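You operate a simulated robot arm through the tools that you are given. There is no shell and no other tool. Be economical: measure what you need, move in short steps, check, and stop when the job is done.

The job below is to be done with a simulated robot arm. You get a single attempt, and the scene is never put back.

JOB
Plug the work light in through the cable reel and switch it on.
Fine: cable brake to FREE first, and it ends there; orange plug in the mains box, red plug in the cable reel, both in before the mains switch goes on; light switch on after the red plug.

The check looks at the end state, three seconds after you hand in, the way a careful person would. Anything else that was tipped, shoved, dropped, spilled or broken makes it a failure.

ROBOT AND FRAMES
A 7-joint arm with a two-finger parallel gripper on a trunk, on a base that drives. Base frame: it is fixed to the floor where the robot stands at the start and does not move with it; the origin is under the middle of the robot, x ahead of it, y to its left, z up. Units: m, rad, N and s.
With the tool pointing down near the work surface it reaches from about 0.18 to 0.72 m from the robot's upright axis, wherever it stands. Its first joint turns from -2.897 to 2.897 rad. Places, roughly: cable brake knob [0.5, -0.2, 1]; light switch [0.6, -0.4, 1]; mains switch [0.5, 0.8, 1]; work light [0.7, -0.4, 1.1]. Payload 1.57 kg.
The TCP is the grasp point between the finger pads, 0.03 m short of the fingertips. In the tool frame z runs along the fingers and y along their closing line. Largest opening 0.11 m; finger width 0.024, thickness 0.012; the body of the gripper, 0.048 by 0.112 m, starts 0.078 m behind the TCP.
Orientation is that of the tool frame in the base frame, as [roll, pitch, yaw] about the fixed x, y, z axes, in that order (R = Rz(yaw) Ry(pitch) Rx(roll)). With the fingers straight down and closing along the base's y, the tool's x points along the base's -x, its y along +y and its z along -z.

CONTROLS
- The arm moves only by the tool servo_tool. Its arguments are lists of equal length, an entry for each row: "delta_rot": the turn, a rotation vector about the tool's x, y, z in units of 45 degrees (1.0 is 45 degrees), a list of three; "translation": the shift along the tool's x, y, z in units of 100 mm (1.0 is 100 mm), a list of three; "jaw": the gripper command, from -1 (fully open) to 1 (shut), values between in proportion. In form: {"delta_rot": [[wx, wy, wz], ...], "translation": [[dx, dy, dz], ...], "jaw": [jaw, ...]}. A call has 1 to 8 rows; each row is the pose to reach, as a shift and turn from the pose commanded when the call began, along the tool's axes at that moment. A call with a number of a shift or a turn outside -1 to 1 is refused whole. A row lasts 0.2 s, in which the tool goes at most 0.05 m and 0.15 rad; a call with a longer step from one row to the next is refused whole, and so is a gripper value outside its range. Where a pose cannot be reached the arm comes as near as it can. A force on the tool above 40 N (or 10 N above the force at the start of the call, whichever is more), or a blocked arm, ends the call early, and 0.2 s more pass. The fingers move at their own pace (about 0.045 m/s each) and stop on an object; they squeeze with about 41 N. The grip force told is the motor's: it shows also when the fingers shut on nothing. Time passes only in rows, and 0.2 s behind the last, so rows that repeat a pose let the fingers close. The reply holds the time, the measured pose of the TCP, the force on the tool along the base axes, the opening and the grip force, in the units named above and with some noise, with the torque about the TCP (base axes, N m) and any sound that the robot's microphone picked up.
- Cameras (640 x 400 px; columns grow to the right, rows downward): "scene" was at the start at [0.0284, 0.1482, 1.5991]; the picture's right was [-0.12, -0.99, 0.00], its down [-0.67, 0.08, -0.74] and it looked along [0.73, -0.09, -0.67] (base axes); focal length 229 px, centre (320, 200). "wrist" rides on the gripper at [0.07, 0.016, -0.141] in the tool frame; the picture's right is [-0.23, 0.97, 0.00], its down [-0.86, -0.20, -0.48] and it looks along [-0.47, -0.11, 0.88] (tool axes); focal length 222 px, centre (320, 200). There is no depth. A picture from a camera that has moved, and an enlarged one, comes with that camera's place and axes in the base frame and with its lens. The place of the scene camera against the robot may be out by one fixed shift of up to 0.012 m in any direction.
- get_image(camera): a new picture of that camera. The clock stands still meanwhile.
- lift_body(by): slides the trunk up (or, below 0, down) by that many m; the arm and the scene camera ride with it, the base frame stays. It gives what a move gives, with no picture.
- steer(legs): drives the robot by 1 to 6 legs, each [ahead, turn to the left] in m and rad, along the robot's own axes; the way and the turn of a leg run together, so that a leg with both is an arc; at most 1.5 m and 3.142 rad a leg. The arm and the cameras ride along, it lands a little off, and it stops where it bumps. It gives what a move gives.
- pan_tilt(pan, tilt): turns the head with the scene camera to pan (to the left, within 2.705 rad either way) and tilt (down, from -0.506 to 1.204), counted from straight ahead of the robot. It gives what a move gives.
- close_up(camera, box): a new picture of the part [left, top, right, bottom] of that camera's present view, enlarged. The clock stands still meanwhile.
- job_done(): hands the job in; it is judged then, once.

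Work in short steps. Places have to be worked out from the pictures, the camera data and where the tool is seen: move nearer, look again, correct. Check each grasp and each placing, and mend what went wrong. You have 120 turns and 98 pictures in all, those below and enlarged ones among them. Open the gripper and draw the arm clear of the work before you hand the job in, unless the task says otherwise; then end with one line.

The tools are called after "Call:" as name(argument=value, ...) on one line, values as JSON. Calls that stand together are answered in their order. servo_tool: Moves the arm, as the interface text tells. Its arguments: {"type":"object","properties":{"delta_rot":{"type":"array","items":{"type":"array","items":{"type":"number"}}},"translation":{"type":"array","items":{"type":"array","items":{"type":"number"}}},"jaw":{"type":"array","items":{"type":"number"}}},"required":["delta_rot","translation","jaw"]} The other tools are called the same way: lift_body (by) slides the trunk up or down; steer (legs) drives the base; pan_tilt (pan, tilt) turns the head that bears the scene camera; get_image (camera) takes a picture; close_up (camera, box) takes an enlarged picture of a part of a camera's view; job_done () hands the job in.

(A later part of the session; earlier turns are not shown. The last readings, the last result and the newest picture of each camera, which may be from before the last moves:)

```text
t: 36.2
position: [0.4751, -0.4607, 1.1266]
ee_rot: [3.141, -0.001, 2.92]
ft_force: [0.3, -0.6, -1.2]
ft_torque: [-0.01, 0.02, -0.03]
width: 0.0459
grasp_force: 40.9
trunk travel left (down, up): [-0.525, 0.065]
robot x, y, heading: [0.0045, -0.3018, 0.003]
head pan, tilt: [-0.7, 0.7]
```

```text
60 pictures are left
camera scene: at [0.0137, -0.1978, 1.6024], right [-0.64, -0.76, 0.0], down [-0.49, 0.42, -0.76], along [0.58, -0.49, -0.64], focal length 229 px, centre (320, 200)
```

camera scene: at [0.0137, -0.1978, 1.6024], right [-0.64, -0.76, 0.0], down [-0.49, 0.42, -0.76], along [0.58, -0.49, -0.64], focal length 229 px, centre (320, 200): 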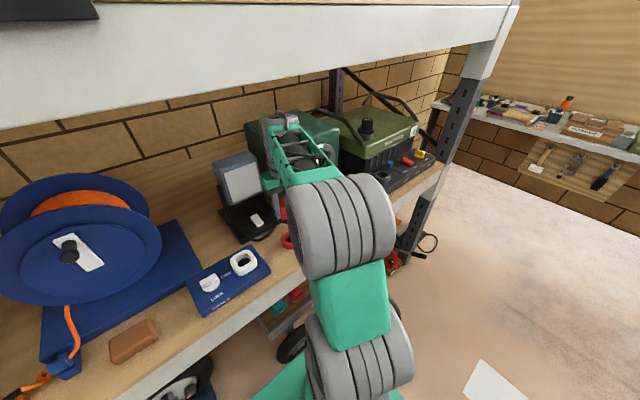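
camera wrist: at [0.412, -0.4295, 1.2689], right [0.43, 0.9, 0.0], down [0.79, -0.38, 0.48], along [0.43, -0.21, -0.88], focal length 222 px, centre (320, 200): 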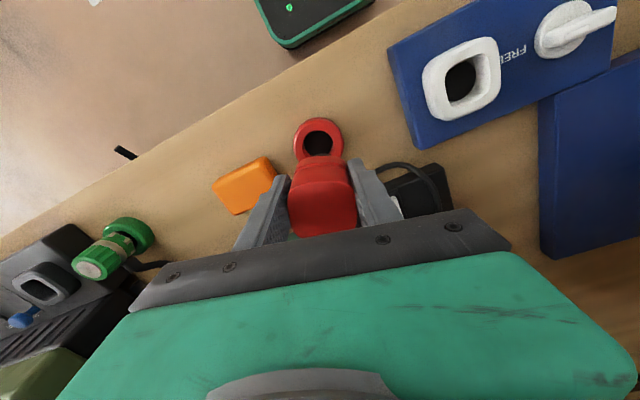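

Plug has a round pin below a 46 mm square body. I turn it square with the panel and move part-way to the socket to refine the socket location.

Call:
servo_tool(delta_rot=[[0, 0, -0.1], [0, 0, -0.2], [0, 0, -0.278], [0, 0, -0.278]], translation=[[0.15, 0.2, 0], [0.3, 0.4, 0], [0.45, 0.6, 0], [0.54, 0.8, 0]], jaw=[1, 1, 1, 1])

Call:
get_image(camera="wrist")

Call:
close_up(camera="scene", box=[160, 150, 320, 330])

```text
t: 37.2
position: [0.4403, -0.3699, 1.1265]
ee_rot: [-3.141, 0.001, 3.139]
ft_force: [-0.4, -0.5, -1.4]
ft_torque: [0.02, 0.01, 0.01]
width: 0.0461
grasp_force: 41.1
trunk travel left (down, up): [-0.525, 0.065]
robot x, y, heading: [-0.0002, -0.3044, -0.005]
head pan, tilt: [-0.7, 0.7]
```

```text
59 pictures are left
camera wrist: at [0.3712, -0.3545, 1.2693], right [0.23, 0.97, 0.0], down [0.86, -0.2, 0.48], along [0.47, -0.11, -0.88], focal length 222 px, centre (320, 200)
```

wrist: 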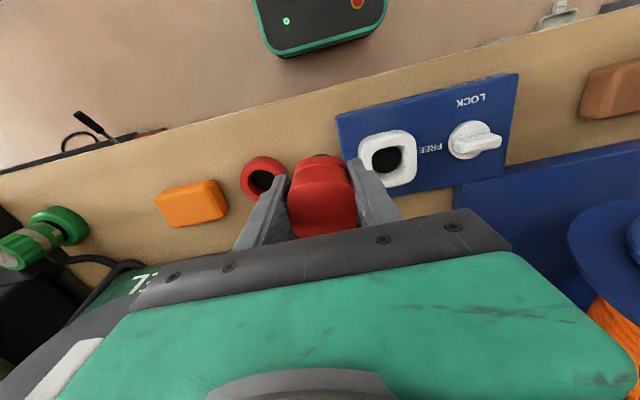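

```text
2.22 times, centred on (240, 240) of scene
camera zoom: at [0.0137, -0.1976, 1.6024], right [-0.64, -0.76, 0.0], down [-0.49, 0.42, -0.77], along [0.58, -0.49, -0.64], focal length 509 px, centre (498, 111)
```

zoom: 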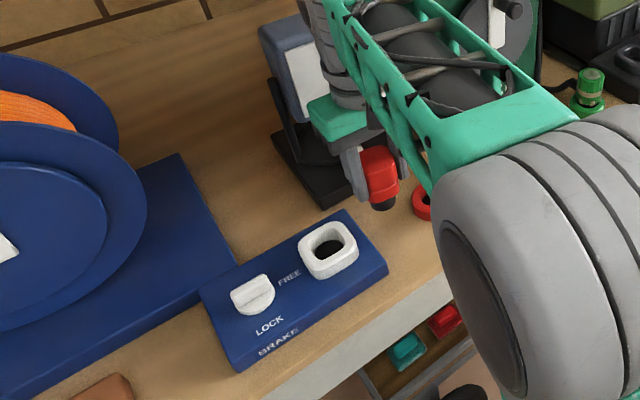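

Socket refined to [0.480, −0.291], rim z≈0.99. Move directly above it at this height and look.

Call:
servo_tool(delta_rot=[[0, 0, 0], [0, 0, 0], [0, 0, 0], [0, 0, 0]], translation=[[-0.15, 0.3, 0], [-0.3, 0.6, 0], [-0.4, 0.79, 0], [-0.4, 0.79, 0.15]], jaw=[1, 1, 1, 1])

Call:
get_image(camera="wrist")

Call:
close_up(camera="scene", box=[180, 180, 300, 300])

```text
t: 38.2
position: [0.4802, -0.2913, 1.1118]
ee_rot: [-3.141, -0.001, 3.141]
ft_force: [1.2, 0.3, -1.7]
ft_torque: [0.02, -0.01, -0.01]
width: 0.046
grasp_force: 41.1
trunk travel left (down, up): [-0.525, 0.065]
robot x, y, heading: [0.0012, -0.3013, 0.002]
head pan, tilt: [-0.7, 0.7]
```

```text
57 pictures are left
camera wrist: at [0.411, -0.275, 1.2539], right [0.23, 0.97, 0.0], down [0.86, -0.2, 0.48], along [0.47, -0.11, -0.88], focal length 222 px, centre (320, 200)
```

wrist: 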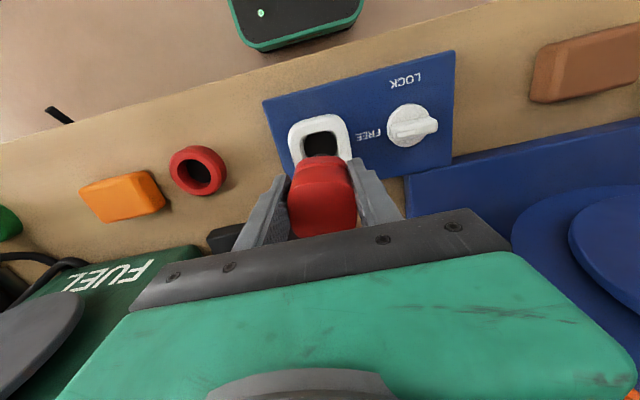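

```text
3.33 times, centred on (240, 240) of scene
camera zoom: at [0.0138, -0.1977, 1.6024], right [-0.64, -0.76, 0.0], down [-0.49, 0.42, -0.76], along [0.58, -0.49, -0.64], focal length 764 px, centre (587, 67)
```

zoom: 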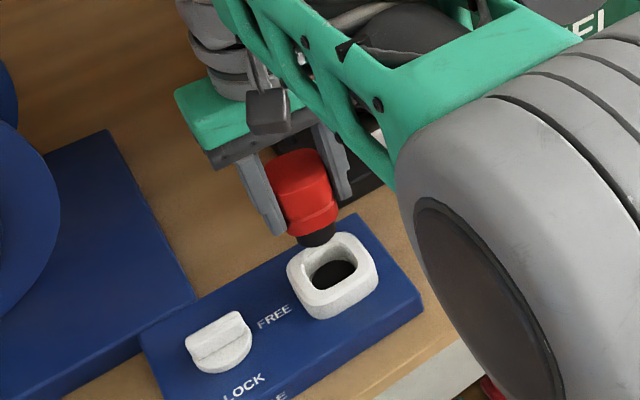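

Aligned above the socket. Descend to ~1.058, where the pin tip should be at the rim, and check.

Call:
servo_tool(delta_rot=[[0, 0, 0], [0, 0, 0], [0, 0, 0]], translation=[[0, 0, 0.25], [0, 0, 0.45], [0, 0, 0.54]], jaw=[1, 1, 1])

Call:
close_up(camera="scene", box=[190, 190, 290, 290])

Call:
close_up(camera="wrist", box=[240, 90, 400, 190])

```text
t: 39.0
position: [0.4791, -0.2918, 1.0715]
ee_rot: [3.142, 0.02, -3.141]
ft_force: [-14.1, 0.9, 18.5]
ft_torque: [-0.24, 0.63, -0.14]
width: 0.0459
grasp_force: 40.7
trunk travel left (down, up): [-0.525, 0.065]
robot x, y, heading: [0.0025, -0.3006, -0.002]
head pan, tilt: [-0.7, 0.7]
stopped in row 3: the force on the tool passed its limit (the readings are from after the stop); the commanded pose is now the measured one
```

```text
4.00 times, centred on (240, 240) of scene
camera zoom: at [0.0089, -0.1977, 1.6027], right [-0.64, -0.76, 0.0], down [-0.49, 0.41, -0.77], along [0.59, -0.49, -0.64], focal length 917 px, centre (640, 40)
```

zoom: 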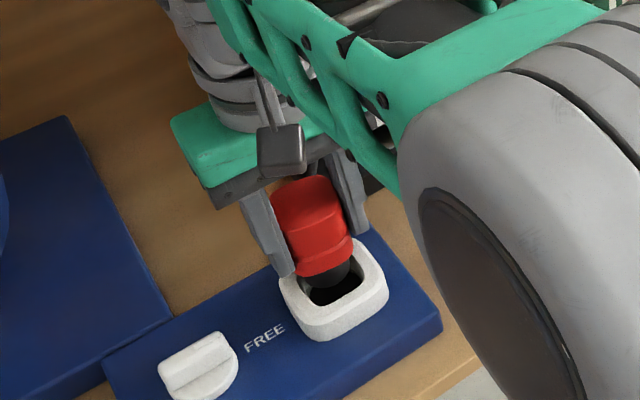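

```text
4.00 times, centred on (320, 140) of wrist
camera zoom: at [0.4074, -0.2759, 1.2115], right [0.23, 0.97, 0.0], down [0.85, -0.2, 0.49], along [0.48, -0.11, -0.87], focal length 888 px, centre (320, 440)
```

zoom: 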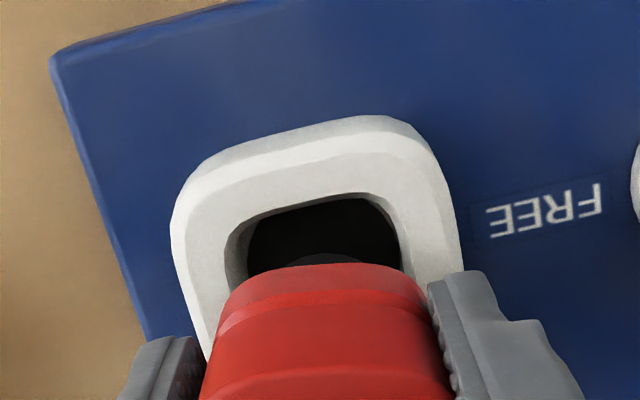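

The pin touches the far (+x) rim (Fx −14). Raise 8 mm, remove the small tilt, shift 6 mm toward −x, and try again gently.

Call:
servo_tool(delta_rot=[[0, -0.025, 0], [0, -0.025, 0], [0, -0.025, 0], [0, -0.025, 0], [0, -0.025, 0]], translation=[[0, 0, -0.08], [0.06, 0, -0.08], [0.06, 0, 0], [0.06, 0, 0.06], [0.06, 0, 0.12]], jaw=[1, 1, 1, 1, 1])

Call:
close_up(camera="scene", box=[190, 190, 290, 290])

Call:
close_up(camera="wrist", box=[240, 90, 400, 190])

```text
t: 40.0
position: [0.4764, -0.2915, 1.0701]
ee_rot: [-3.141, 0.049, 3.14]
ft_force: [-11.1, 0.1, 15.7]
ft_torque: [-0.32, 0.5, -0.18]
width: 0.0459
grasp_force: 40.7
trunk travel left (down, up): [-0.525, 0.065]
robot x, y, heading: [0.0007, -0.2999, -0.005]
head pan, tilt: [-0.7, 0.7]
stopped in row 5: the force on the tool passed its limit (the readings are from after the stop); the commanded pose is now the measured one
```

```text
4.00 times, centred on (240, 240) of scene
camera zoom: at [0.0098, -0.1977, 1.6025], right [-0.64, -0.76, 0.0], down [-0.49, 0.41, -0.77], along [0.59, -0.49, -0.64], focal length 917 px, centre (640, 40)
```

zoom: 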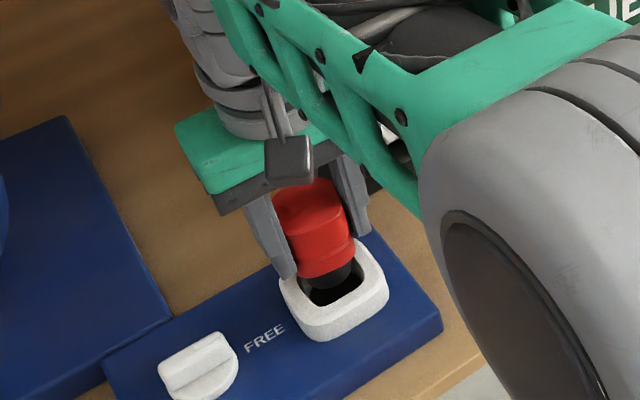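

```text
4.00 times, centred on (320, 140) of wrist
camera zoom: at [0.4006, -0.2762, 1.2087], right [0.23, 0.97, 0.01], down [0.83, -0.2, 0.52], along [0.51, -0.11, -0.85], focal length 888 px, centre (320, 440)
```

zoom: 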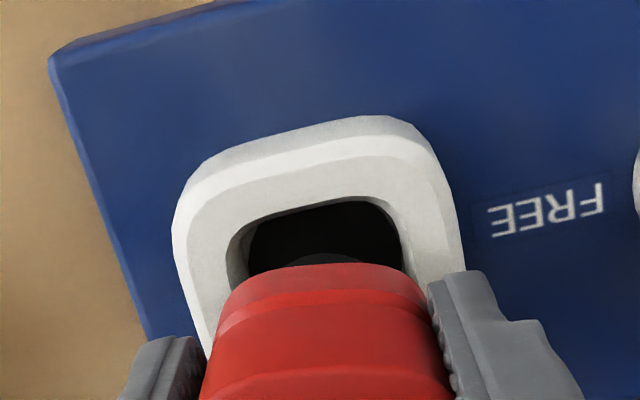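

My tilt correction had the wrong sign, so the pin hit the same far edge. I raise, correct the pitch the right way (+), and go to x≈0.473.

Call:
servo_tool(delta_rot=[[0, 0.0624, 0], [0, 0.0624, 0], [0, 0.0624, 0]], translation=[[0, 0, -0.1], [0.034, 0, -0.12], [0.034, 0, -0.1]], jaw=[1, 1, 1])

Call:
close_up(camera="wrist", box=[240, 90, 400, 190])

Call:
close_up(camera="scene", box=[190, 190, 290, 290])

```text
t: 40.8
position: [0.4753, -0.2922, 1.0768]
ee_rot: [-3.141, -0.002, -3.141]
ft_force: [0.0, -0.1, -0.8]
ft_torque: [0.0, 0.02, -0.04]
width: 0.046
grasp_force: 40.5
trunk travel left (down, up): [-0.525, 0.065]
robot x, y, heading: [0.0015, -0.2985, 0.006]
head pan, tilt: [-0.7, 0.7]
```

```text
4.00 times, centred on (320, 140) of wrist
camera zoom: at [0.4066, -0.2763, 1.2194], right [0.23, 0.97, 0.0], down [0.86, -0.2, 0.48], along [0.46, -0.11, -0.88], focal length 888 px, centre (320, 440)
```

zoom: 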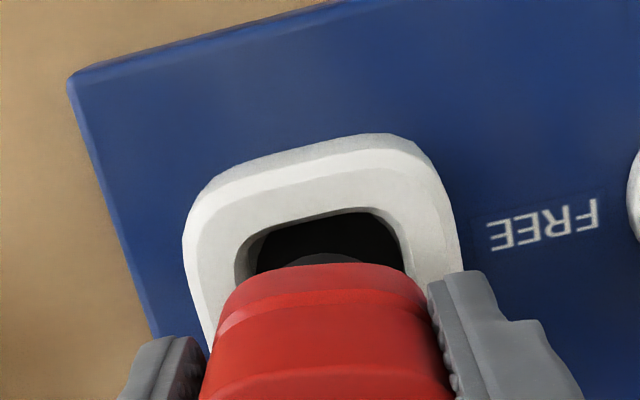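

```text
4.00 times, centred on (240, 240) of scene
camera zoom: at [0.0134, -0.1978, 1.6024], right [-0.64, -0.76, 0.0], down [-0.49, 0.41, -0.77], along [0.58, -0.49, -0.64], focal length 917 px, centre (640, 40)
```

zoom: 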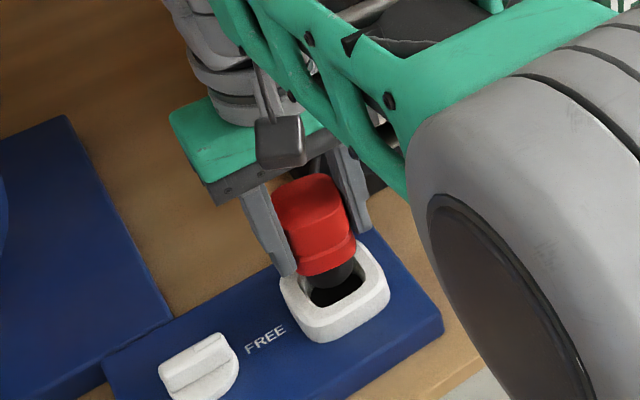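

Pin centre seems ~4 mm further +x than the opening centre. Shift −x 4 mm more and descend in small steps.

Call:
servo_tool(delta_rot=[[0, 0, 0], [0, 0, 0], [0, 0, 0], [0, 0, 0], [0, 0, 0]], translation=[[0.05, 0, 0], [0.05, 0, 0.05], [0.05, 0, 0.1], [0.05, 0, 0.15], [0.05, 0, 0.2]], jaw=[1, 1, 1, 1, 1])

Call:
close_up(camera="scene", box=[190, 190, 290, 290])

```text
t: 41.8
position: [0.4697, -0.2931, 1.0714]
ee_rot: [3.14, 0.013, -3.141]
ft_force: [-11.2, -0.7, 16.9]
ft_torque: [-0.12, 0.84, -0.07]
width: 0.0461
grasp_force: 40.8
trunk travel left (down, up): [-0.525, 0.065]
robot x, y, heading: [0.0017, -0.304, 0.001]
head pan, tilt: [-0.7, 0.7]
stopped in row 5: the force on the tool passed its limit (the readings are from after the stop); the commanded pose is now the measured one
```

```text
4.00 times, centred on (240, 240) of scene
camera zoom: at [0.0099, -0.1978, 1.6025], right [-0.64, -0.76, 0.0], down [-0.49, 0.41, -0.77], along [0.59, -0.49, -0.64], focal length 917 px, centre (640, 40)
```

zoom: 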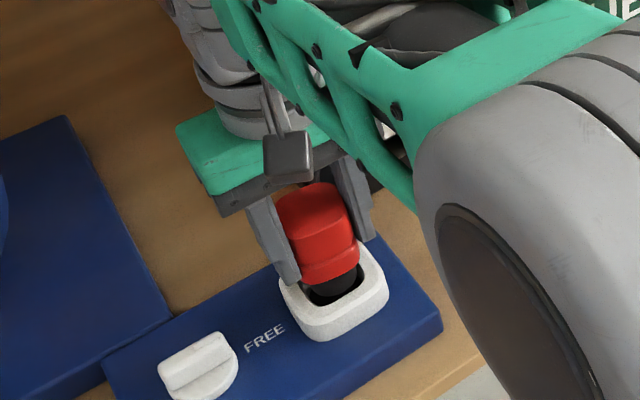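

Contact again at the same height. I look from the wrist camera at this state before deciding.

Call:
close_up(camera="wrist", box=[280, 120, 370, 176])

Call:
servo_tool(delta_rot=[[0, 0.017, 0], [0, 0.017, 0], [0, 0.017, 0], [0, 0.017, 0]], translation=[[0, 0, -0.2], [0.4, 0, -0.4], [0.8, 0, -0.4], [1, 0, -0.4]], jaw=[1, 1, 1, 1])

Call:
close_up(camera="wrist", box=[240, 120, 400, 220])

Call:
close_up(camera="scene", box=[180, 180, 300, 300])

```text
7.11 times, centred on (325, 148) of wrist
camera zoom: at [0.3994, -0.2764, 1.2119], right [0.23, 0.97, 0.0], down [0.85, -0.2, 0.49], along [0.48, -0.11, -0.87], focal length 1580 px, centre (284, 570)
```

zoom: 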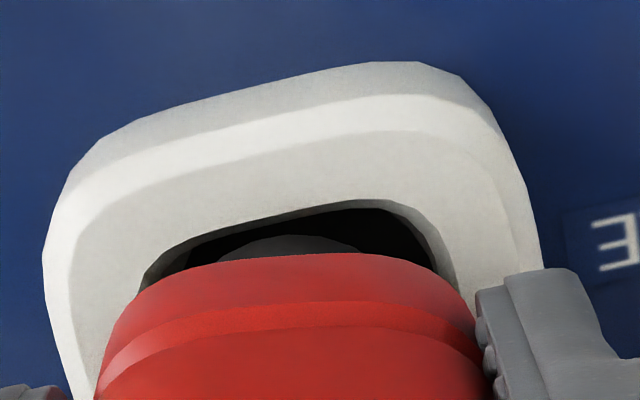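

```text
t: 42.8
position: [0.3724, -0.2916, 1.1063]
ee_rot: [3.141, -0.003, 3.141]
ft_force: [-0.4, -0.4, -0.5]
ft_torque: [-0.01, 0.01, -0.01]
width: 0.0458
grasp_force: 41.5
trunk travel left (down, up): [-0.525, 0.065]
robot x, y, heading: [0.0014, -0.3008, -0.003]
head pan, tilt: [-0.7, 0.7]
```

```text
4.00 times, centred on (320, 170) of wrist
camera zoom: at [0.3043, -0.276, 1.2483], right [0.23, 0.97, 0.0], down [0.86, -0.2, 0.47], along [0.46, -0.11, -0.88], focal length 888 px, centre (320, 320)
```

zoom: 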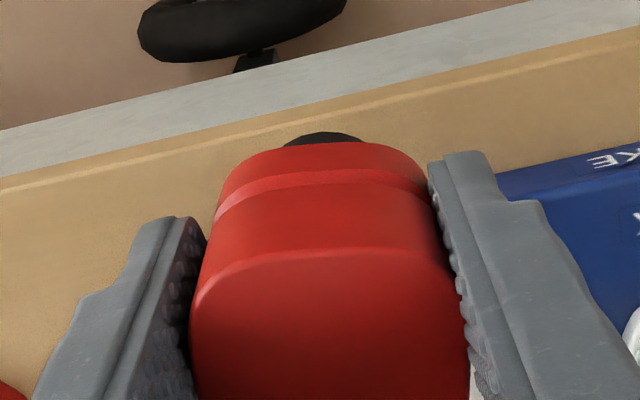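

```text
3.33 times, centred on (240, 240) of scene
camera zoom: at [0.0132, -0.1978, 1.6024], right [-0.64, -0.76, 0.0], down [-0.49, 0.41, -0.77], along [0.58, -0.49, -0.64], focal length 764 px, centre (587, 67)
```

zoom: 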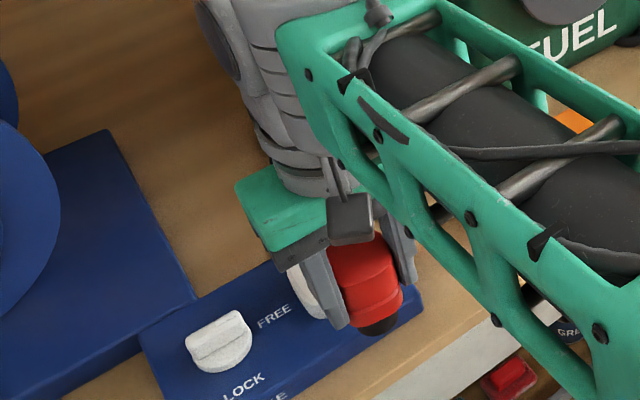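

I need the opening's exact place. Take two zoomed views from opposite sides (y≈−0.39 and −0.20) to triangulate rim and ring consistently.

Call:
servo_tool(delta_rot=[[0, 0, 0], [0, 0, 0], [0, 0, 0]], translation=[[-0.1, -0.35, -0.1], [-0.2, -0.7, -0.2], [-0.3, -1.0, -0.3]], jaw=[1, 1, 1])

Call:
close_up(camera="wrist", box=[250, 110, 450, 235])

Call:
servo_tool(delta_rot=[[0, 0, 0], [0, 0, 0], [0, 0, 0]], translation=[[0, 0.35, 0], [0, 0.7, 0], [0, 1.0, 0]], jaw=[1, 1, 1])

Call:
servo_tool(delta_rot=[[0, 0, 0], [0, 0, 0], [0, 0, 0]], translation=[[0, 0.35, 0], [0, 0.7, 0], [0, 0.9, 0]], jaw=[1, 1, 1])

Call:
close_up(camera="wrist", box=[130, 100, 330, 225])

```text
t: 43.6
position: [0.4024, -0.3921, 1.1356]
ee_rot: [3.141, -0.007, 3.141]
ft_force: [-0.3, -1.0, -1.2]
ft_torque: [0.01, -0.01, 0.0]
width: 0.0459
grasp_force: 41.3
trunk travel left (down, up): [-0.525, 0.065]
robot x, y, heading: [0.0019, -0.2999, -0.003]
head pan, tilt: [-0.7, 0.7]
```

```text
3.20 times, centred on (350, 172) of wrist
camera zoom: at [0.3348, -0.3751, 1.2788], right [0.23, 0.97, 0.0], down [0.86, -0.2, 0.47], along [0.46, -0.11, -0.88], focal length 711 px, centre (224, 288)
```

zoom: 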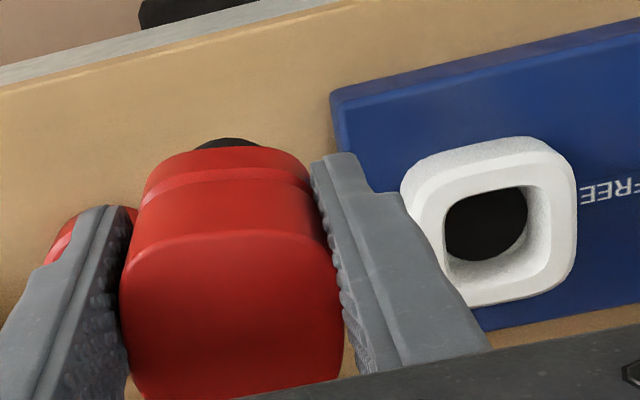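

```text
t: 44.4
position: [0.4039, -0.2889, 1.1372]
ee_rot: [3.141, -0.006, 3.141]
ft_force: [0.6, -0.1, -0.8]
ft_torque: [-0.01, -0.02, -0.02]
width: 0.046
grasp_force: 40.9
trunk travel left (down, up): [-0.525, 0.065]
robot x, y, heading: [0.0037, -0.3005, -0.001]
head pan, tilt: [-0.7, 0.7]
```

```text
t: 45.2
position: [0.4031, -0.2021, 1.1375]
ee_rot: [3.139, -0.003, 3.139]
ft_force: [0.6, -0.4, -1.4]
ft_torque: [0.02, 0.02, 0.02]
width: 0.0457
grasp_force: 40.9
trunk travel left (down, up): [-0.525, 0.065]
robot x, y, heading: [0.0042, -0.2999, -0.001]
head pan, tilt: [-0.7, 0.7]
```

```text
3.20 times, centred on (230, 162) of wrist
camera zoom: at [0.3342, -0.1857, 1.2796], right [0.23, 0.97, 0.0], down [0.86, -0.2, 0.47], along [0.46, -0.11, -0.88], focal length 711 px, centre (608, 320)
```

zoom: 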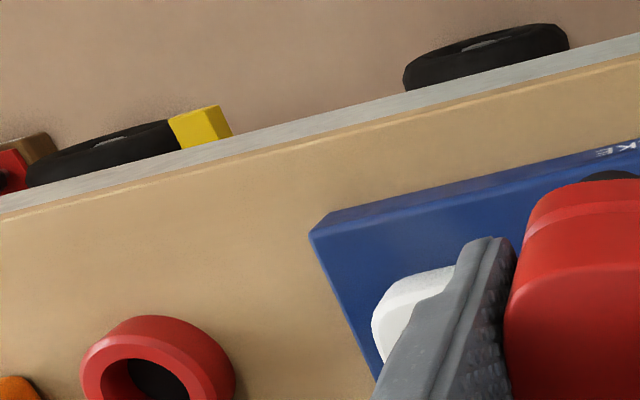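

Analysis: near-side gap was ~2.5 mm at x=0.470 but the pin was ~3.5 mm too far to +y. New target TCP [0.4705, −0.295]; go there and descend just above contact.

Call:
servo_tool(delta_rot=[[0, 0, 0], [0, 0, 0], [0, 0, 0], [0, 0, 0]], translation=[[-0.2, -0.35, 0], [-0.45, -0.7, 0.05], [-0.67, -0.93, 0.2], [-0.67, -0.93, 0.54]], jaw=[1, 1, 1, 1])

Call:
close_up(camera="wrist", box=[280, 120, 370, 176])

```text
t: 46.2
position: [0.4681, -0.2964, 1.0815]
ee_rot: [3.141, -0.003, -3.141]
ft_force: [-0.3, -0.6, -1.4]
ft_torque: [0.03, 0.02, 0.0]
width: 0.0457
grasp_force: 41.2
trunk travel left (down, up): [-0.525, 0.065]
robot x, y, heading: [0.0045, -0.298, -0.003]
head pan, tilt: [-0.7, 0.7]
```

```text
7.11 times, centred on (325, 148) of wrist
camera zoom: at [0.3997, -0.2801, 1.2241], right [0.23, 0.97, 0.0], down [0.86, -0.2, 0.47], along [0.46, -0.11, -0.88], focal length 1580 px, centre (284, 570)
```

zoom: 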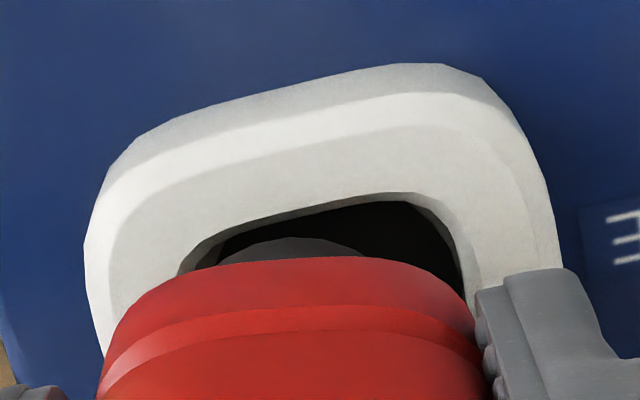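

All contacts pushed −x, and the picture still shows the pin 2–3 mm too far +x. Shift −x 3 mm, +y 1 mm, and descend gently.

Call:
servo_tool(delta_rot=[[0, 0, 0], [0, 0, 0], [0, 0, 0], [0, 0, 0], [0, 0, 0]], translation=[[0.03, 0.01, 0], [0.03, 0.01, 0.05], [0.03, 0.01, 0.1], [0.03, 0.01, 0.15], [0.03, 0.01, 0.2]], jaw=[1, 1, 1, 1, 1])

Call:
close_up(camera="wrist", box=[280, 120, 370, 176])

Call:
close_up(camera="scene", box=[190, 190, 290, 290])

```text
t: 47.4
position: [0.4649, -0.2944, 1.0701]
ee_rot: [3.14, 0.01, 3.141]
ft_force: [-12.0, 0.1, 16.7]
ft_torque: [-0.32, 0.64, -0.23]
width: 0.046
grasp_force: 41.3
trunk travel left (down, up): [-0.525, 0.065]
robot x, y, heading: [0.0011, -0.3047, -0.001]
head pan, tilt: [-0.7, 0.7]
stopped in row 5: the force on the tool passed its limit (the readings are from after the stop); the commanded pose is now the measured one
```

```text
7.11 times, centred on (325, 148) of wrist
camera zoom: at [0.3953, -0.2784, 1.212], right [0.23, 0.97, 0.0], down [0.85, -0.2, 0.49], along [0.47, -0.11, -0.87], focal length 1580 px, centre (284, 570)
```

zoom: 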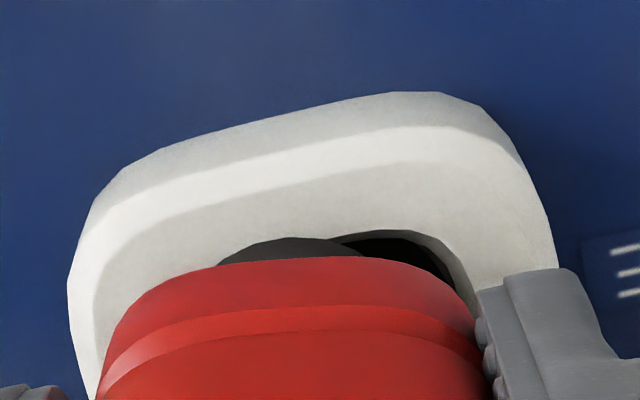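

```text
4.00 times, centred on (240, 240) of scene
camera zoom: at [0.0094, -0.1977, 1.6025], right [-0.64, -0.76, 0.0], down [-0.49, 0.41, -0.77], along [0.59, -0.49, -0.64], focal length 917 px, centre (640, 40)
```

zoom: 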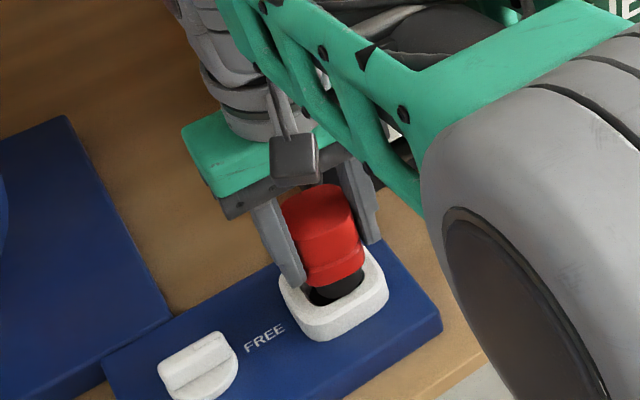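

Now the pin clearly overlaps the near rim, slightly to −y, so Fx is only a tilt artefact. Best centre: x≈0.4695, y≈−0.2938. Raise, shift there, press again.

Call:
servo_tool(delta_rot=[[0, 0.0127, 0], [0, 0.0127, 0], [0, 0.0127, 0], [0, 0.0127, 0], [0, 0.0127, 0]], translation=[[0, 0, -0.08], [-0.045, 0.006, -0.08], [-0.045, 0.006, -0.04], [-0.045, 0.006, 0.0], [-0.045, 0.006, 0.05]], jaw=[1, 1, 1, 1, 1])

Call:
close_up(camera="wrist", box=[280, 120, 370, 176])

```text
t: 48.8
position: [0.4721, -0.2939, 1.0699]
ee_rot: [3.14, 0.008, 3.14]
ft_force: [-11.6, -0.1, 16.3]
ft_torque: [-0.29, 0.7, -0.22]
width: 0.0458
grasp_force: 40.7
trunk travel left (down, up): [-0.525, 0.065]
robot x, y, heading: [-0.0005, -0.299, 0.003]
head pan, tilt: [-0.7, 0.7]
stopped in row 5: the force on the tool passed its limit (the readings are from after the stop); the commanded pose is now the measured one
```

```text
7.11 times, centred on (325, 148) of wrist
camera zoom: at [0.4022, -0.2777, 1.2118], right [0.23, 0.97, 0.0], down [0.85, -0.2, 0.49], along [0.47, -0.11, -0.87], focal length 1580 px, centre (284, 570)
```

zoom: 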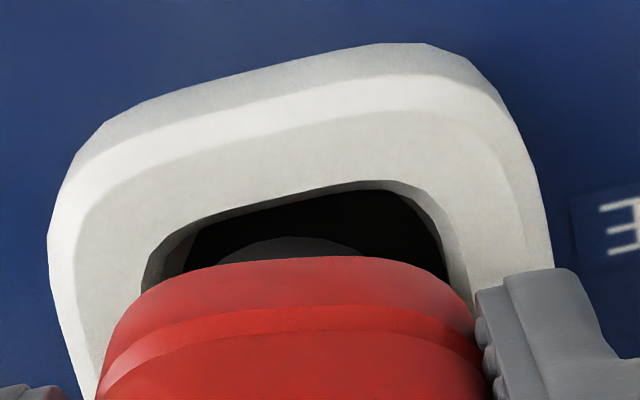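

Still +1.3 mm in y and ~3 mm too far in x here. Raise slightly, shift by (−3.2, −1.3) mm, press.

Call:
servo_tool(delta_rot=[[0, 0.01, 0], [0, 0.01, 0], [0, 0.01, 0], [0, 0.01, 0], [0, 0.01, 0]], translation=[[0, 0, -0.06], [0.032, -0.013, -0.06], [0.032, -0.013, -0.03], [0.032, -0.013, 0.02], [0.032, -0.013, 0.07]], jaw=[1, 1, 1, 1, 1])

Call:
close_up(camera="wrist", box=[280, 120, 370, 176])

Call:
close_up(camera="scene", box=[210, 220, 270, 280])

```text
t: 50.0
position: [0.4723, -0.2949, 1.0697]
ee_rot: [3.14, 0.011, 3.14]
ft_force: [-12.2, -0.6, 14.9]
ft_torque: [-0.26, 0.56, -0.21]
width: 0.0459
grasp_force: 40.6
trunk travel left (down, up): [-0.525, 0.065]
robot x, y, heading: [0.0041, -0.3009, 0.002]
head pan, tilt: [-0.7, 0.7]
stopped in row 5: the force on the tool passed its limit (the readings are from after the stop); the commanded pose is now the measured one
```

```text
7.11 times, centred on (325, 148) of wrist
camera zoom: at [0.4005, -0.2794, 1.2116], right [0.23, 0.97, 0.0], down [0.85, -0.2, 0.49], along [0.48, -0.11, -0.87], focal length 1580 px, centre (284, 570)
```

zoom: 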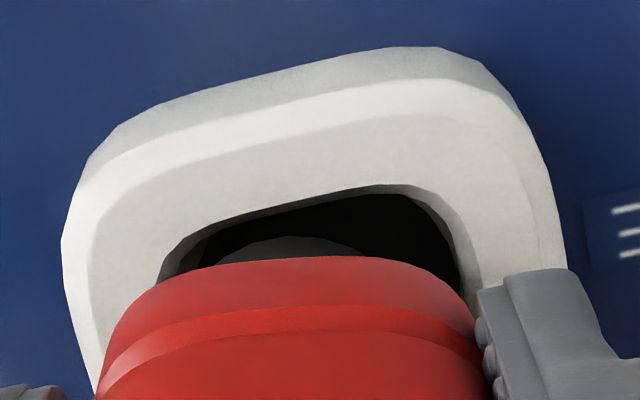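

```text
6.67 times, centred on (240, 250) of scene
camera zoom: at [0.0092, -0.1977, 1.6024], right [-0.64, -0.76, 0.0], down [-0.49, 0.41, -0.77], along [0.59, -0.49, -0.64], focal length 1528 px, centre (853, -133)
```

zoom: 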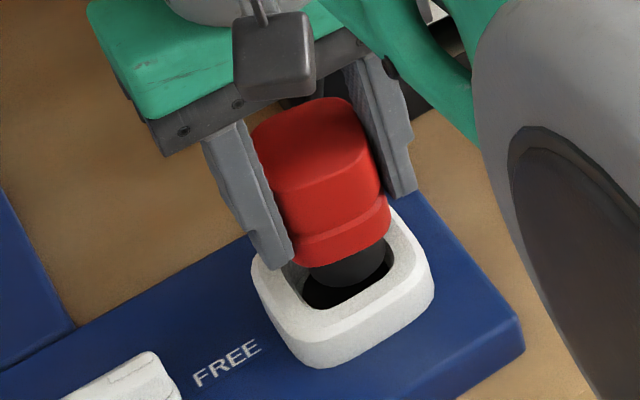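

Positions look nearly right yet it rests on the rim, so I do a light pressed search: slide a few mm around under mild force and see whether it drops.

Call:
servo_tool(delta_rot=[[0, 0.014, 0], [0, 0.014, 0], [0, 0.014, 0], [0, 0.014, 0], [0, 0.014, 0], [0, 0.014, 0], [0, 0.014, 0], [0, 0.014, 0]], translation=[[0.015, 0, 0.01], [0.03, 0, 0.01], [0.045, 0, 0.01], [0.045, 0.015, 0.01], [0.03, 0.02, 0.01], [0.015, 0.02, 0.01], [0.015, 0.035, 0.01], [0.03, 0.035, 0.01]], jaw=[1, 1, 1, 1, 1, 1, 1, 1])

```text
t: 51.4
position: [0.4719, -0.2939, 1.0698]
ee_rot: [3.14, 0.007, 3.135]
ft_force: [-4.6, -1.0, 8.2]
ft_torque: [-0.26, 0.12, -0.1]
width: 0.046
grasp_force: 41.1
trunk travel left (down, up): [-0.525, 0.065]
robot x, y, heading: [0.0018, -0.3037, -0.003]
head pan, tilt: [-0.7, 0.7]
stopped in row 7: the force on the tool passed its limit (the readings are from after the stop); the commanded pose is now the measured one
```

It stopped against something at +y side. Look at both views.

Call:
close_up(camera="scene", box=[215, 230, 265, 270])

Call:
close_up(camera="wrist", box=[280, 110, 380, 180])

```text
10.00 times, centred on (240, 250) of scene
camera zoom: at [0.0113, -0.1979, 1.6018], right [-0.65, -0.76, 0.0], down [-0.49, 0.42, -0.77], along [0.58, -0.49, -0.64], focal length 2292 px, centre (1120, -300)
```

zoom: 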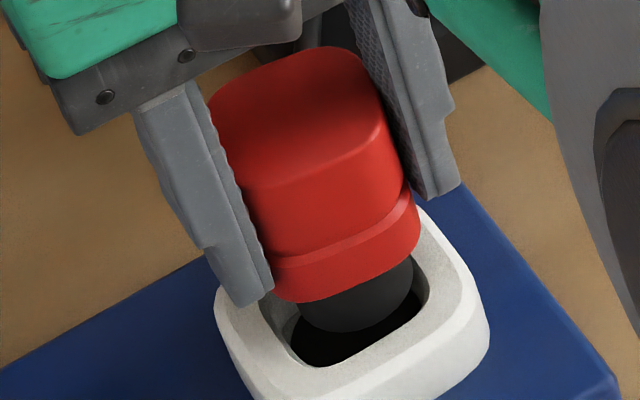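

```text
5.71 times, centred on (330, 145) of wrist
camera zoom: at [0.4026, -0.2781, 1.2119], right [0.23, 0.97, 0.0], down [0.85, -0.2, 0.48], along [0.47, -0.11, -0.88], focal length 1269 px, centre (263, 514)
```

zoom: 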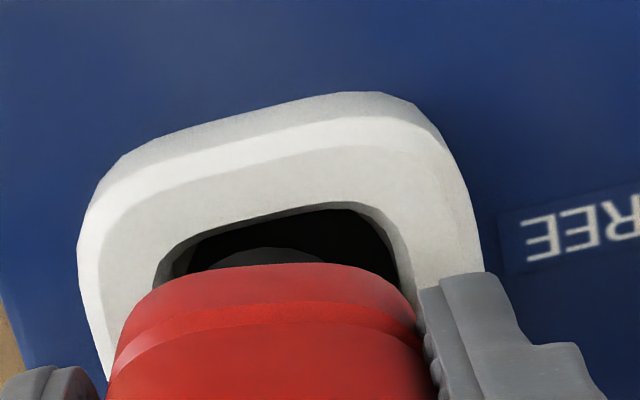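

Using torque/force, the contact point is on the pin's −y (and slightly +x) side each time, so the opening lies further to +y. Raise, shift +y 6 mm, press again.

Call:
servo_tool(delta_rot=[[0, 0.009, 0], [0, 0.009, 0], [0, 0.009, 0], [0, 0.009, 0], [0, 0.009, 0], [0, 0.009, 0]], translation=[[0, 0, -0.05], [0.01, 0.06, -0.05], [0.01, 0.06, -0.02], [0.01, 0.06, 0.02], [0.01, 0.06, 0.06], [0.01, 0.06, 0.1]], jaw=[1, 1, 1, 1, 1, 1])

Call:
close_up(camera="scene", box=[215, 230, 265, 270])

```text
t: 52.7
position: [0.4719, -0.2884, 1.0696]
ee_rot: [3.14, 0.012, 3.136]
ft_force: [1.0, -1.0, -0.7]
ft_torque: [-0.02, -0.02, -0.03]
width: 0.0463
grasp_force: 40.9
trunk travel left (down, up): [-0.525, 0.065]
robot x, y, heading: [0.0032, -0.2988, 0.003]
head pan, tilt: [-0.7, 0.7]
stopped in row 6: the force on the tool passed its limit (the readings are from after the stop); the commanded pose is now the measured one
```

```text
10.00 times, centred on (240, 250) of scene
camera zoom: at [0.0105, -0.198, 1.6023], right [-0.65, -0.76, 0.0], down [-0.49, 0.42, -0.77], along [0.59, -0.49, -0.64], focal length 2292 px, centre (1120, -300)
```

zoom: 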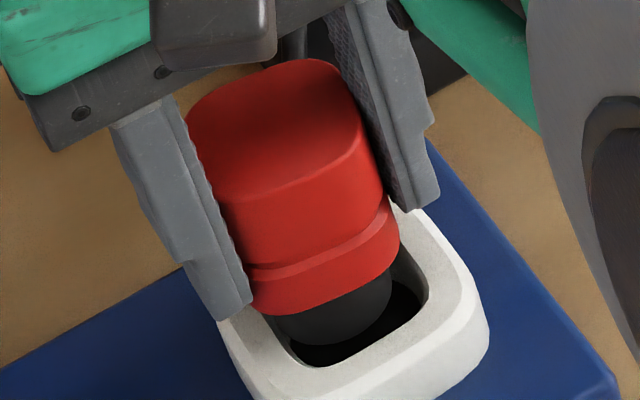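

Now it is too far +y, bracketing the centre: about (0.4745, −0.2908), which I have not yet tried. Raise, shift, press.

Call:
servo_tool(delta_rot=[[0, 0.0153, -0.007], [0, 0.0153, -0.007], [0, 0.0153, -0.007], [0, 0.0153, -0.007], [0, 0.0153, -0.007], [0, 0.0153, -0.007]], translation=[[0, 0, -0.05], [-0.026, -0.024, -0.05], [-0.026, -0.024, -0.02], [-0.026, -0.024, 0.02], [-0.026, -0.024, 0.06], [-0.026, -0.024, 0.1]], jaw=[1, 1, 1, 1, 1, 1])

Call:
close_up(camera="scene", box=[215, 230, 265, 270])

```text
t: 54.1
position: [0.4759, -0.2911, 1.0578]
ee_rot: [3.14, -0.008, -3.14]
ft_force: [0.5, 0.6, -4.6]
ft_torque: [0.01, 0.03, 0.01]
width: 0.0459
grasp_force: 40.9
trunk travel left (down, up): [-0.525, 0.065]
robot x, y, heading: [0.0032, -0.301, 0.002]
head pan, tilt: [-0.7, 0.7]
```

```text
10.00 times, centred on (240, 250) of scene
camera zoom: at [0.0131, -0.1978, 1.6023], right [-0.65, -0.76, 0.0], down [-0.49, 0.42, -0.76], along [0.58, -0.49, -0.64], focal length 2292 px, centre (1120, -300)
```

zoom: 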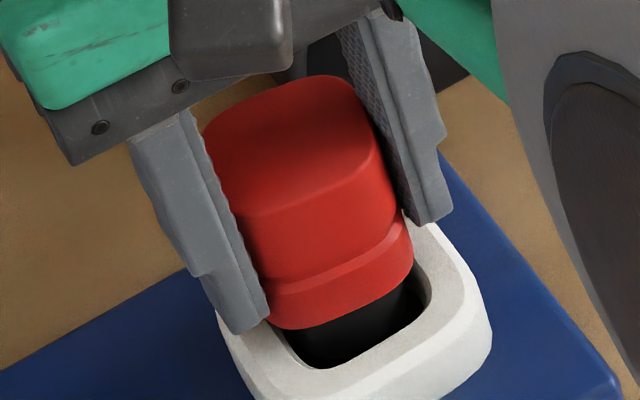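

It entered the hole (z 1.058, no force). Continue down in small steps.

Call:
servo_tool(delta_rot=[[0, 0, 0], [0, 0, 0], [0, 0, 0], [0, 0, 0], [0, 0, 0]], translation=[[0, 0, 0.06], [0, 0, 0.12], [0, 0, 0.18], [0, 0, 0.24], [0, 0, 0.3]], jaw=[1, 1, 1, 1, 1])

Call:
close_up(camera="scene", box=[205, 220, 275, 280])

```text
t: 54.9
position: [0.4745, -0.292, 1.0503]
ee_rot: [3.141, 0.007, -3.14]
ft_force: [-14.6, 0.5, 18.1]
ft_torque: [-0.05, 0.53, -0.03]
width: 0.046
grasp_force: 40.8
trunk travel left (down, up): [-0.525, 0.065]
robot x, y, heading: [0.0016, -0.3, -0.001]
head pan, tilt: [-0.7, 0.7]
stopped in row 3: the force on the tool passed its limit (the readings are from after the stop); the commanded pose is now the measured one
```

```text
6.67 times, centred on (240, 250) of scene
camera zoom: at [0.0085, -0.1979, 1.6026], right [-0.65, -0.76, 0.0], down [-0.49, 0.42, -0.77], along [0.59, -0.49, -0.64], focal length 1528 px, centre (853, -133)
```

zoom: 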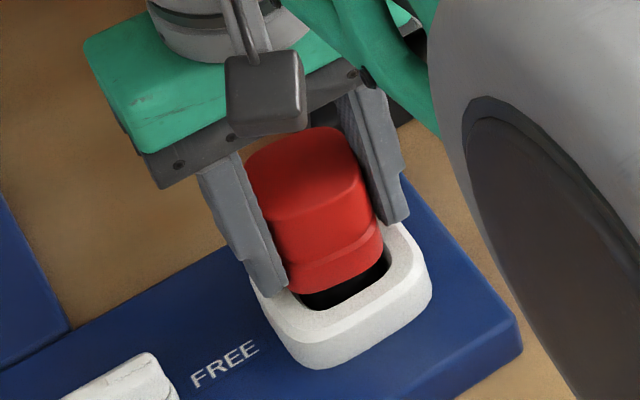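

The flange now meets the rim on the far (+x) side (contact ~+10 mm in x). Raise 3 mm, shift −x 2 mm, level, press again.

Call:
servo_tool(delta_rot=[[0, 0.009, 0], [0, 0.009, 0], [0, 0.009, 0], [0, 0.009, 0], [0, 0.009, 0], [0, 0.009, 0]], translation=[[0, 0, -0.03], [0.02, 0, -0.03], [0.02, 0, 0.0], [0.02, 0, 0.03], [0.02, 0, 0.07], [0.02, 0, 0.11]], jaw=[1, 1, 1, 1, 1, 1])

Call:
close_up(camera="scene", box=[215, 230, 265, 270])

Call:
close_up(camera="wrist", box=[280, 110, 380, 180])

```text
t: 56.0
position: [0.4755, -0.2917, 1.0502]
ee_rot: [3.14, 0.007, -3.139]
ft_force: [-14.6, -0.7, 15.9]
ft_torque: [0.0, 0.4, 0.0]
width: 0.0457
grasp_force: 40.8
trunk travel left (down, up): [-0.525, 0.065]
robot x, y, heading: [-0.0008, -0.3028, -0.002]
head pan, tilt: [-0.7, 0.7]
stopped in row 5: the force on the tool passed its limit (the readings are from after the stop); the commanded pose is now the measured one
```

```text
10.00 times, centred on (240, 250) of scene
camera zoom: at [0.0086, -0.1979, 1.6024], right [-0.65, -0.76, 0.0], down [-0.49, 0.42, -0.77], along [0.59, -0.49, -0.64], focal length 2292 px, centre (1120, -300)
```

zoom: 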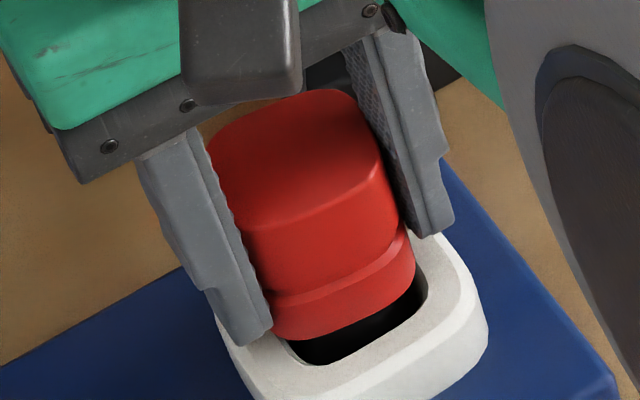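

```text
5.71 times, centred on (330, 145) of wrist
camera zoom: at [0.4058, -0.2752, 1.1918], right [0.23, 0.97, 0.0], down [0.85, -0.2, 0.48], along [0.47, -0.11, -0.87], focal length 1269 px, centre (263, 514)
```

zoom: 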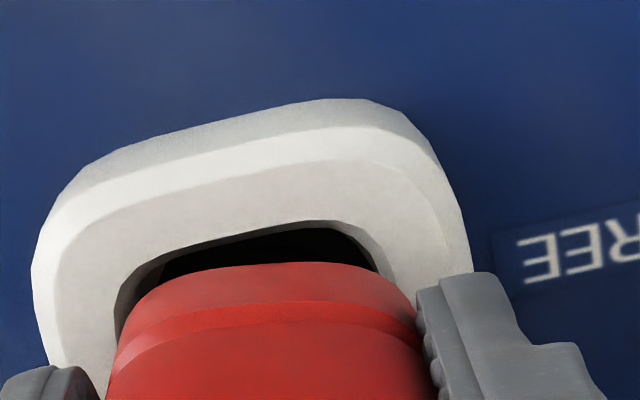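

Contact is at the far rim again; a ~5 mm near gap remains and pressing slides it +x. Raise and shift −x 5 mm, press.

Call:
servo_tool(delta_rot=[[0, 0.009, 0], [0, 0.009, 0], [0, 0.009, 0], [0, 0.009, 0], [0, 0.009, 0], [0, 0.009, 0]], translation=[[0, 0, -0.04], [0.04, 0, -0.04], [0.04, 0, -0.01], [0.04, 0, 0.02], [0.045, 0, 0.05], [0.05, 0, 0.09]], jaw=[1, 1, 1, 1, 1, 1])

Call:
close_up(camera="wrist", box=[280, 110, 380, 180])

```text
t: 57.2
position: [0.4754, -0.2896, 1.0504]
ee_rot: [3.141, 0.013, 3.141]
ft_force: [-10.7, -1.1, 15.3]
ft_torque: [-0.15, 0.34, -0.02]
width: 0.046
grasp_force: 41.1
trunk travel left (down, up): [-0.525, 0.065]
robot x, y, heading: [0.0045, -0.3024, 0.004]
head pan, tilt: [-0.7, 0.7]
stopped in row 6: the force on the tool passed its limit (the readings are from after the stop); the commanded pose is now the measured one
```

```text
5.71 times, centred on (330, 145) of wrist
camera zoom: at [0.4044, -0.2753, 1.1911], right [0.23, 0.97, 0.01], down [0.85, -0.2, 0.49], along [0.48, -0.11, -0.87], focal length 1269 px, centre (263, 514)
```

zoom: 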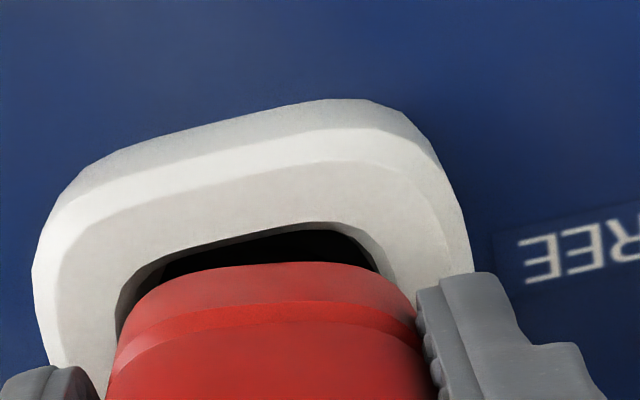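

Pressing makes the tip creep +x. I raise slightly and shift −x without load to see where the plug really sits.

Call:
servo_tool(delta_rot=[[0, 0.016, 0], [0, 0.016, 0], [0, 0.016, 0]], translation=[[0, 0, -0.04], [0.03, -0.01, -0.03], [0.06, -0.01, -0.02]], jaw=[1, 1, 1])

Call:
close_up(camera="wrist", box=[280, 110, 380, 180])

Call:
close_up(camera="scene", box=[215, 230, 265, 270])

```text
t: 58.0
position: [0.4728, -0.2907, 1.0507]
ee_rot: [3.14, 0.002, -3.141]
ft_force: [3.5, 0.1, 3.5]
ft_torque: [-0.03, -0.3, 0.04]
width: 0.046
grasp_force: 40.7
trunk travel left (down, up): [-0.525, 0.065]
robot x, y, heading: [-0.0002, -0.3045, 0.001]
head pan, tilt: [-0.7, 0.7]
```

```text
5.71 times, centred on (330, 145) of wrist
camera zoom: at [0.4037, -0.2755, 1.1924], right [0.23, 0.97, 0.0], down [0.85, -0.2, 0.48], along [0.47, -0.11, -0.88], focal length 1269 px, centre (263, 514)
```

zoom: 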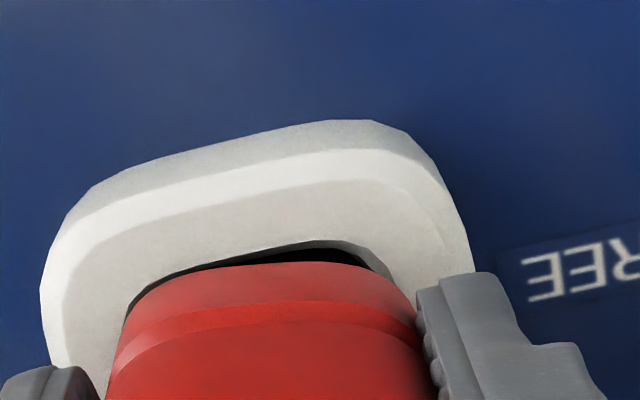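

```text
10.00 times, centred on (240, 250) of scene
camera zoom: at [0.0131, -0.1978, 1.6024], right [-0.65, -0.76, 0.0], down [-0.49, 0.42, -0.76], along [0.58, -0.49, -0.64], focal length 2292 px, centre (1120, -300)
```

zoom: 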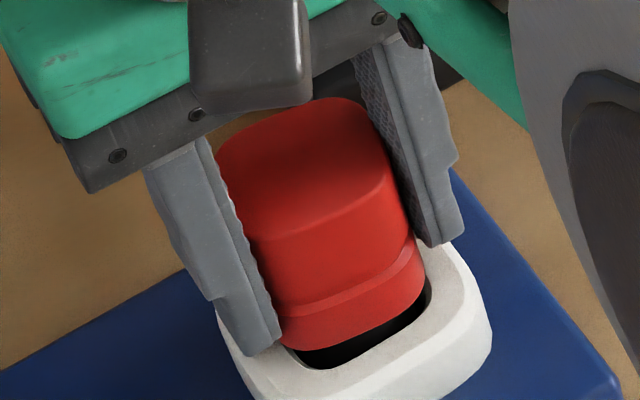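

Near gap now ~1–2 mm — nearly centred. Press down from here while commanding a bit more −x to counter the creep.

Call:
servo_tool(delta_rot=[[0, 0.01, 0], [0, 0.02, 0], [0, 0.02, 0], [0, 0.02, 0], [0, 0.02, 0], [0, 0.02, 0]], translation=[[0, 0.005, 0.02], [0.015, 0.005, 0.04], [0.03, 0.005, 0.06], [0.04, 0.005, 0.08], [0.05, 0.005, 0.1], [0.05, 0.005, 0.13]], jaw=[1, 1, 1, 1, 1, 1])

Call:
close_up(camera="wrist", box=[280, 110, 380, 180])

```text
t: 58.8
position: [0.4712, -0.2925, 1.0498]
ee_rot: [3.14, 0.001, -3.141]
ft_force: [-6.1, -0.5, 10.9]
ft_torque: [0.05, 0.04, 0.03]
width: 0.0458
grasp_force: 41.0
trunk travel left (down, up): [-0.525, 0.065]
robot x, y, heading: [0.0025, -0.3043, 0.001]
head pan, tilt: [-0.7, 0.7]
stopped in row 4: the force on the tool passed its limit (the readings are from after the stop); the commanded pose is now the measured one
```

```text
5.71 times, centred on (330, 145) of wrist
camera zoom: at [0.4026, -0.2755, 1.1918], right [0.23, 0.97, 0.0], down [0.86, -0.2, 0.48], along [0.46, -0.11, -0.88], focal length 1269 px, centre (263, 514)
```

zoom: 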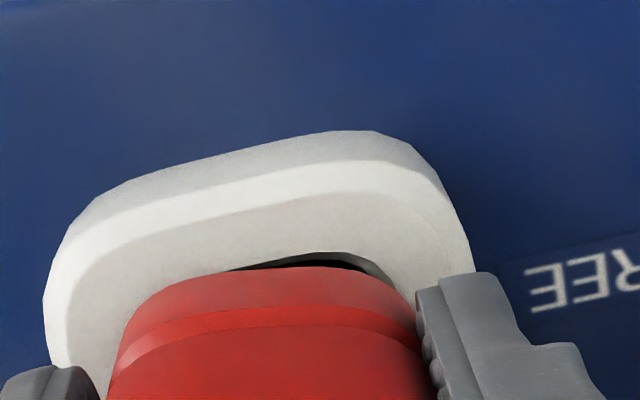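

The plug edges are turned ~12° clockwise relative to the socket (visible in both views), so its square flange can't enter. Raise slightly, rotate +12° about vertical, and press again.

Call:
servo_tool(delta_rot=[[0, 0, 0], [0, 0, -0.13], [0, 0, -0.262], [0, 0, -0.262]], translation=[[0, 0, -0.04], [-0.01, 0, -0.04], [-0.02, 0, -0.04], [-0.02, 0, -0.03]], jaw=[1, 1, 1, 1])

Call:
close_up(camera="wrist", box=[270, 100, 390, 180])

Call:
close_up(camera="scene", box=[215, 230, 265, 270])

```text
t: 59.8
position: [0.4759, -0.2915, 1.0517]
ee_rot: [3.139, -0.004, -2.933]
ft_force: [0.0, 1.3, -4.5]
ft_torque: [-0.03, 0.02, -0.01]
width: 0.0461
grasp_force: 41.1
trunk travel left (down, up): [-0.525, 0.065]
robot x, y, heading: [0.0034, -0.299, -0.001]
head pan, tilt: [-0.7, 0.7]
```

```text
5.00 times, centred on (330, 140) of wrist
camera zoom: at [0.405, -0.2898, 1.1937], right [0.02, 1.0, 0.0], down [0.88, -0.02, 0.47], along [0.47, -0.01, -0.88], focal length 1111 px, centre (270, 500)
```

zoom: 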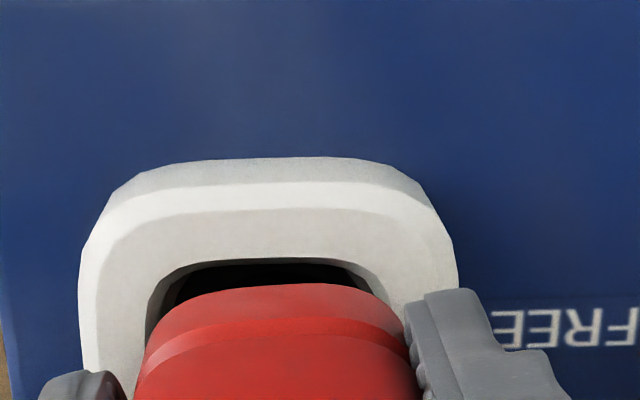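

```text
10.00 times, centred on (240, 250) of scene
camera zoom: at [0.0134, -0.1978, 1.6024], right [-0.65, -0.76, 0.0], down [-0.49, 0.42, -0.76], along [0.58, -0.49, -0.64], focal length 2292 px, centre (1120, -300)
```

zoom: 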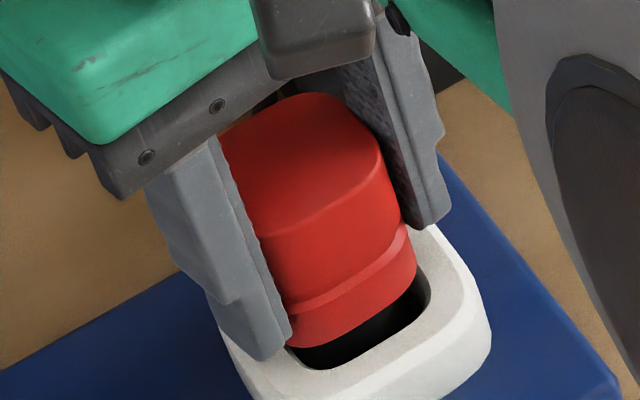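

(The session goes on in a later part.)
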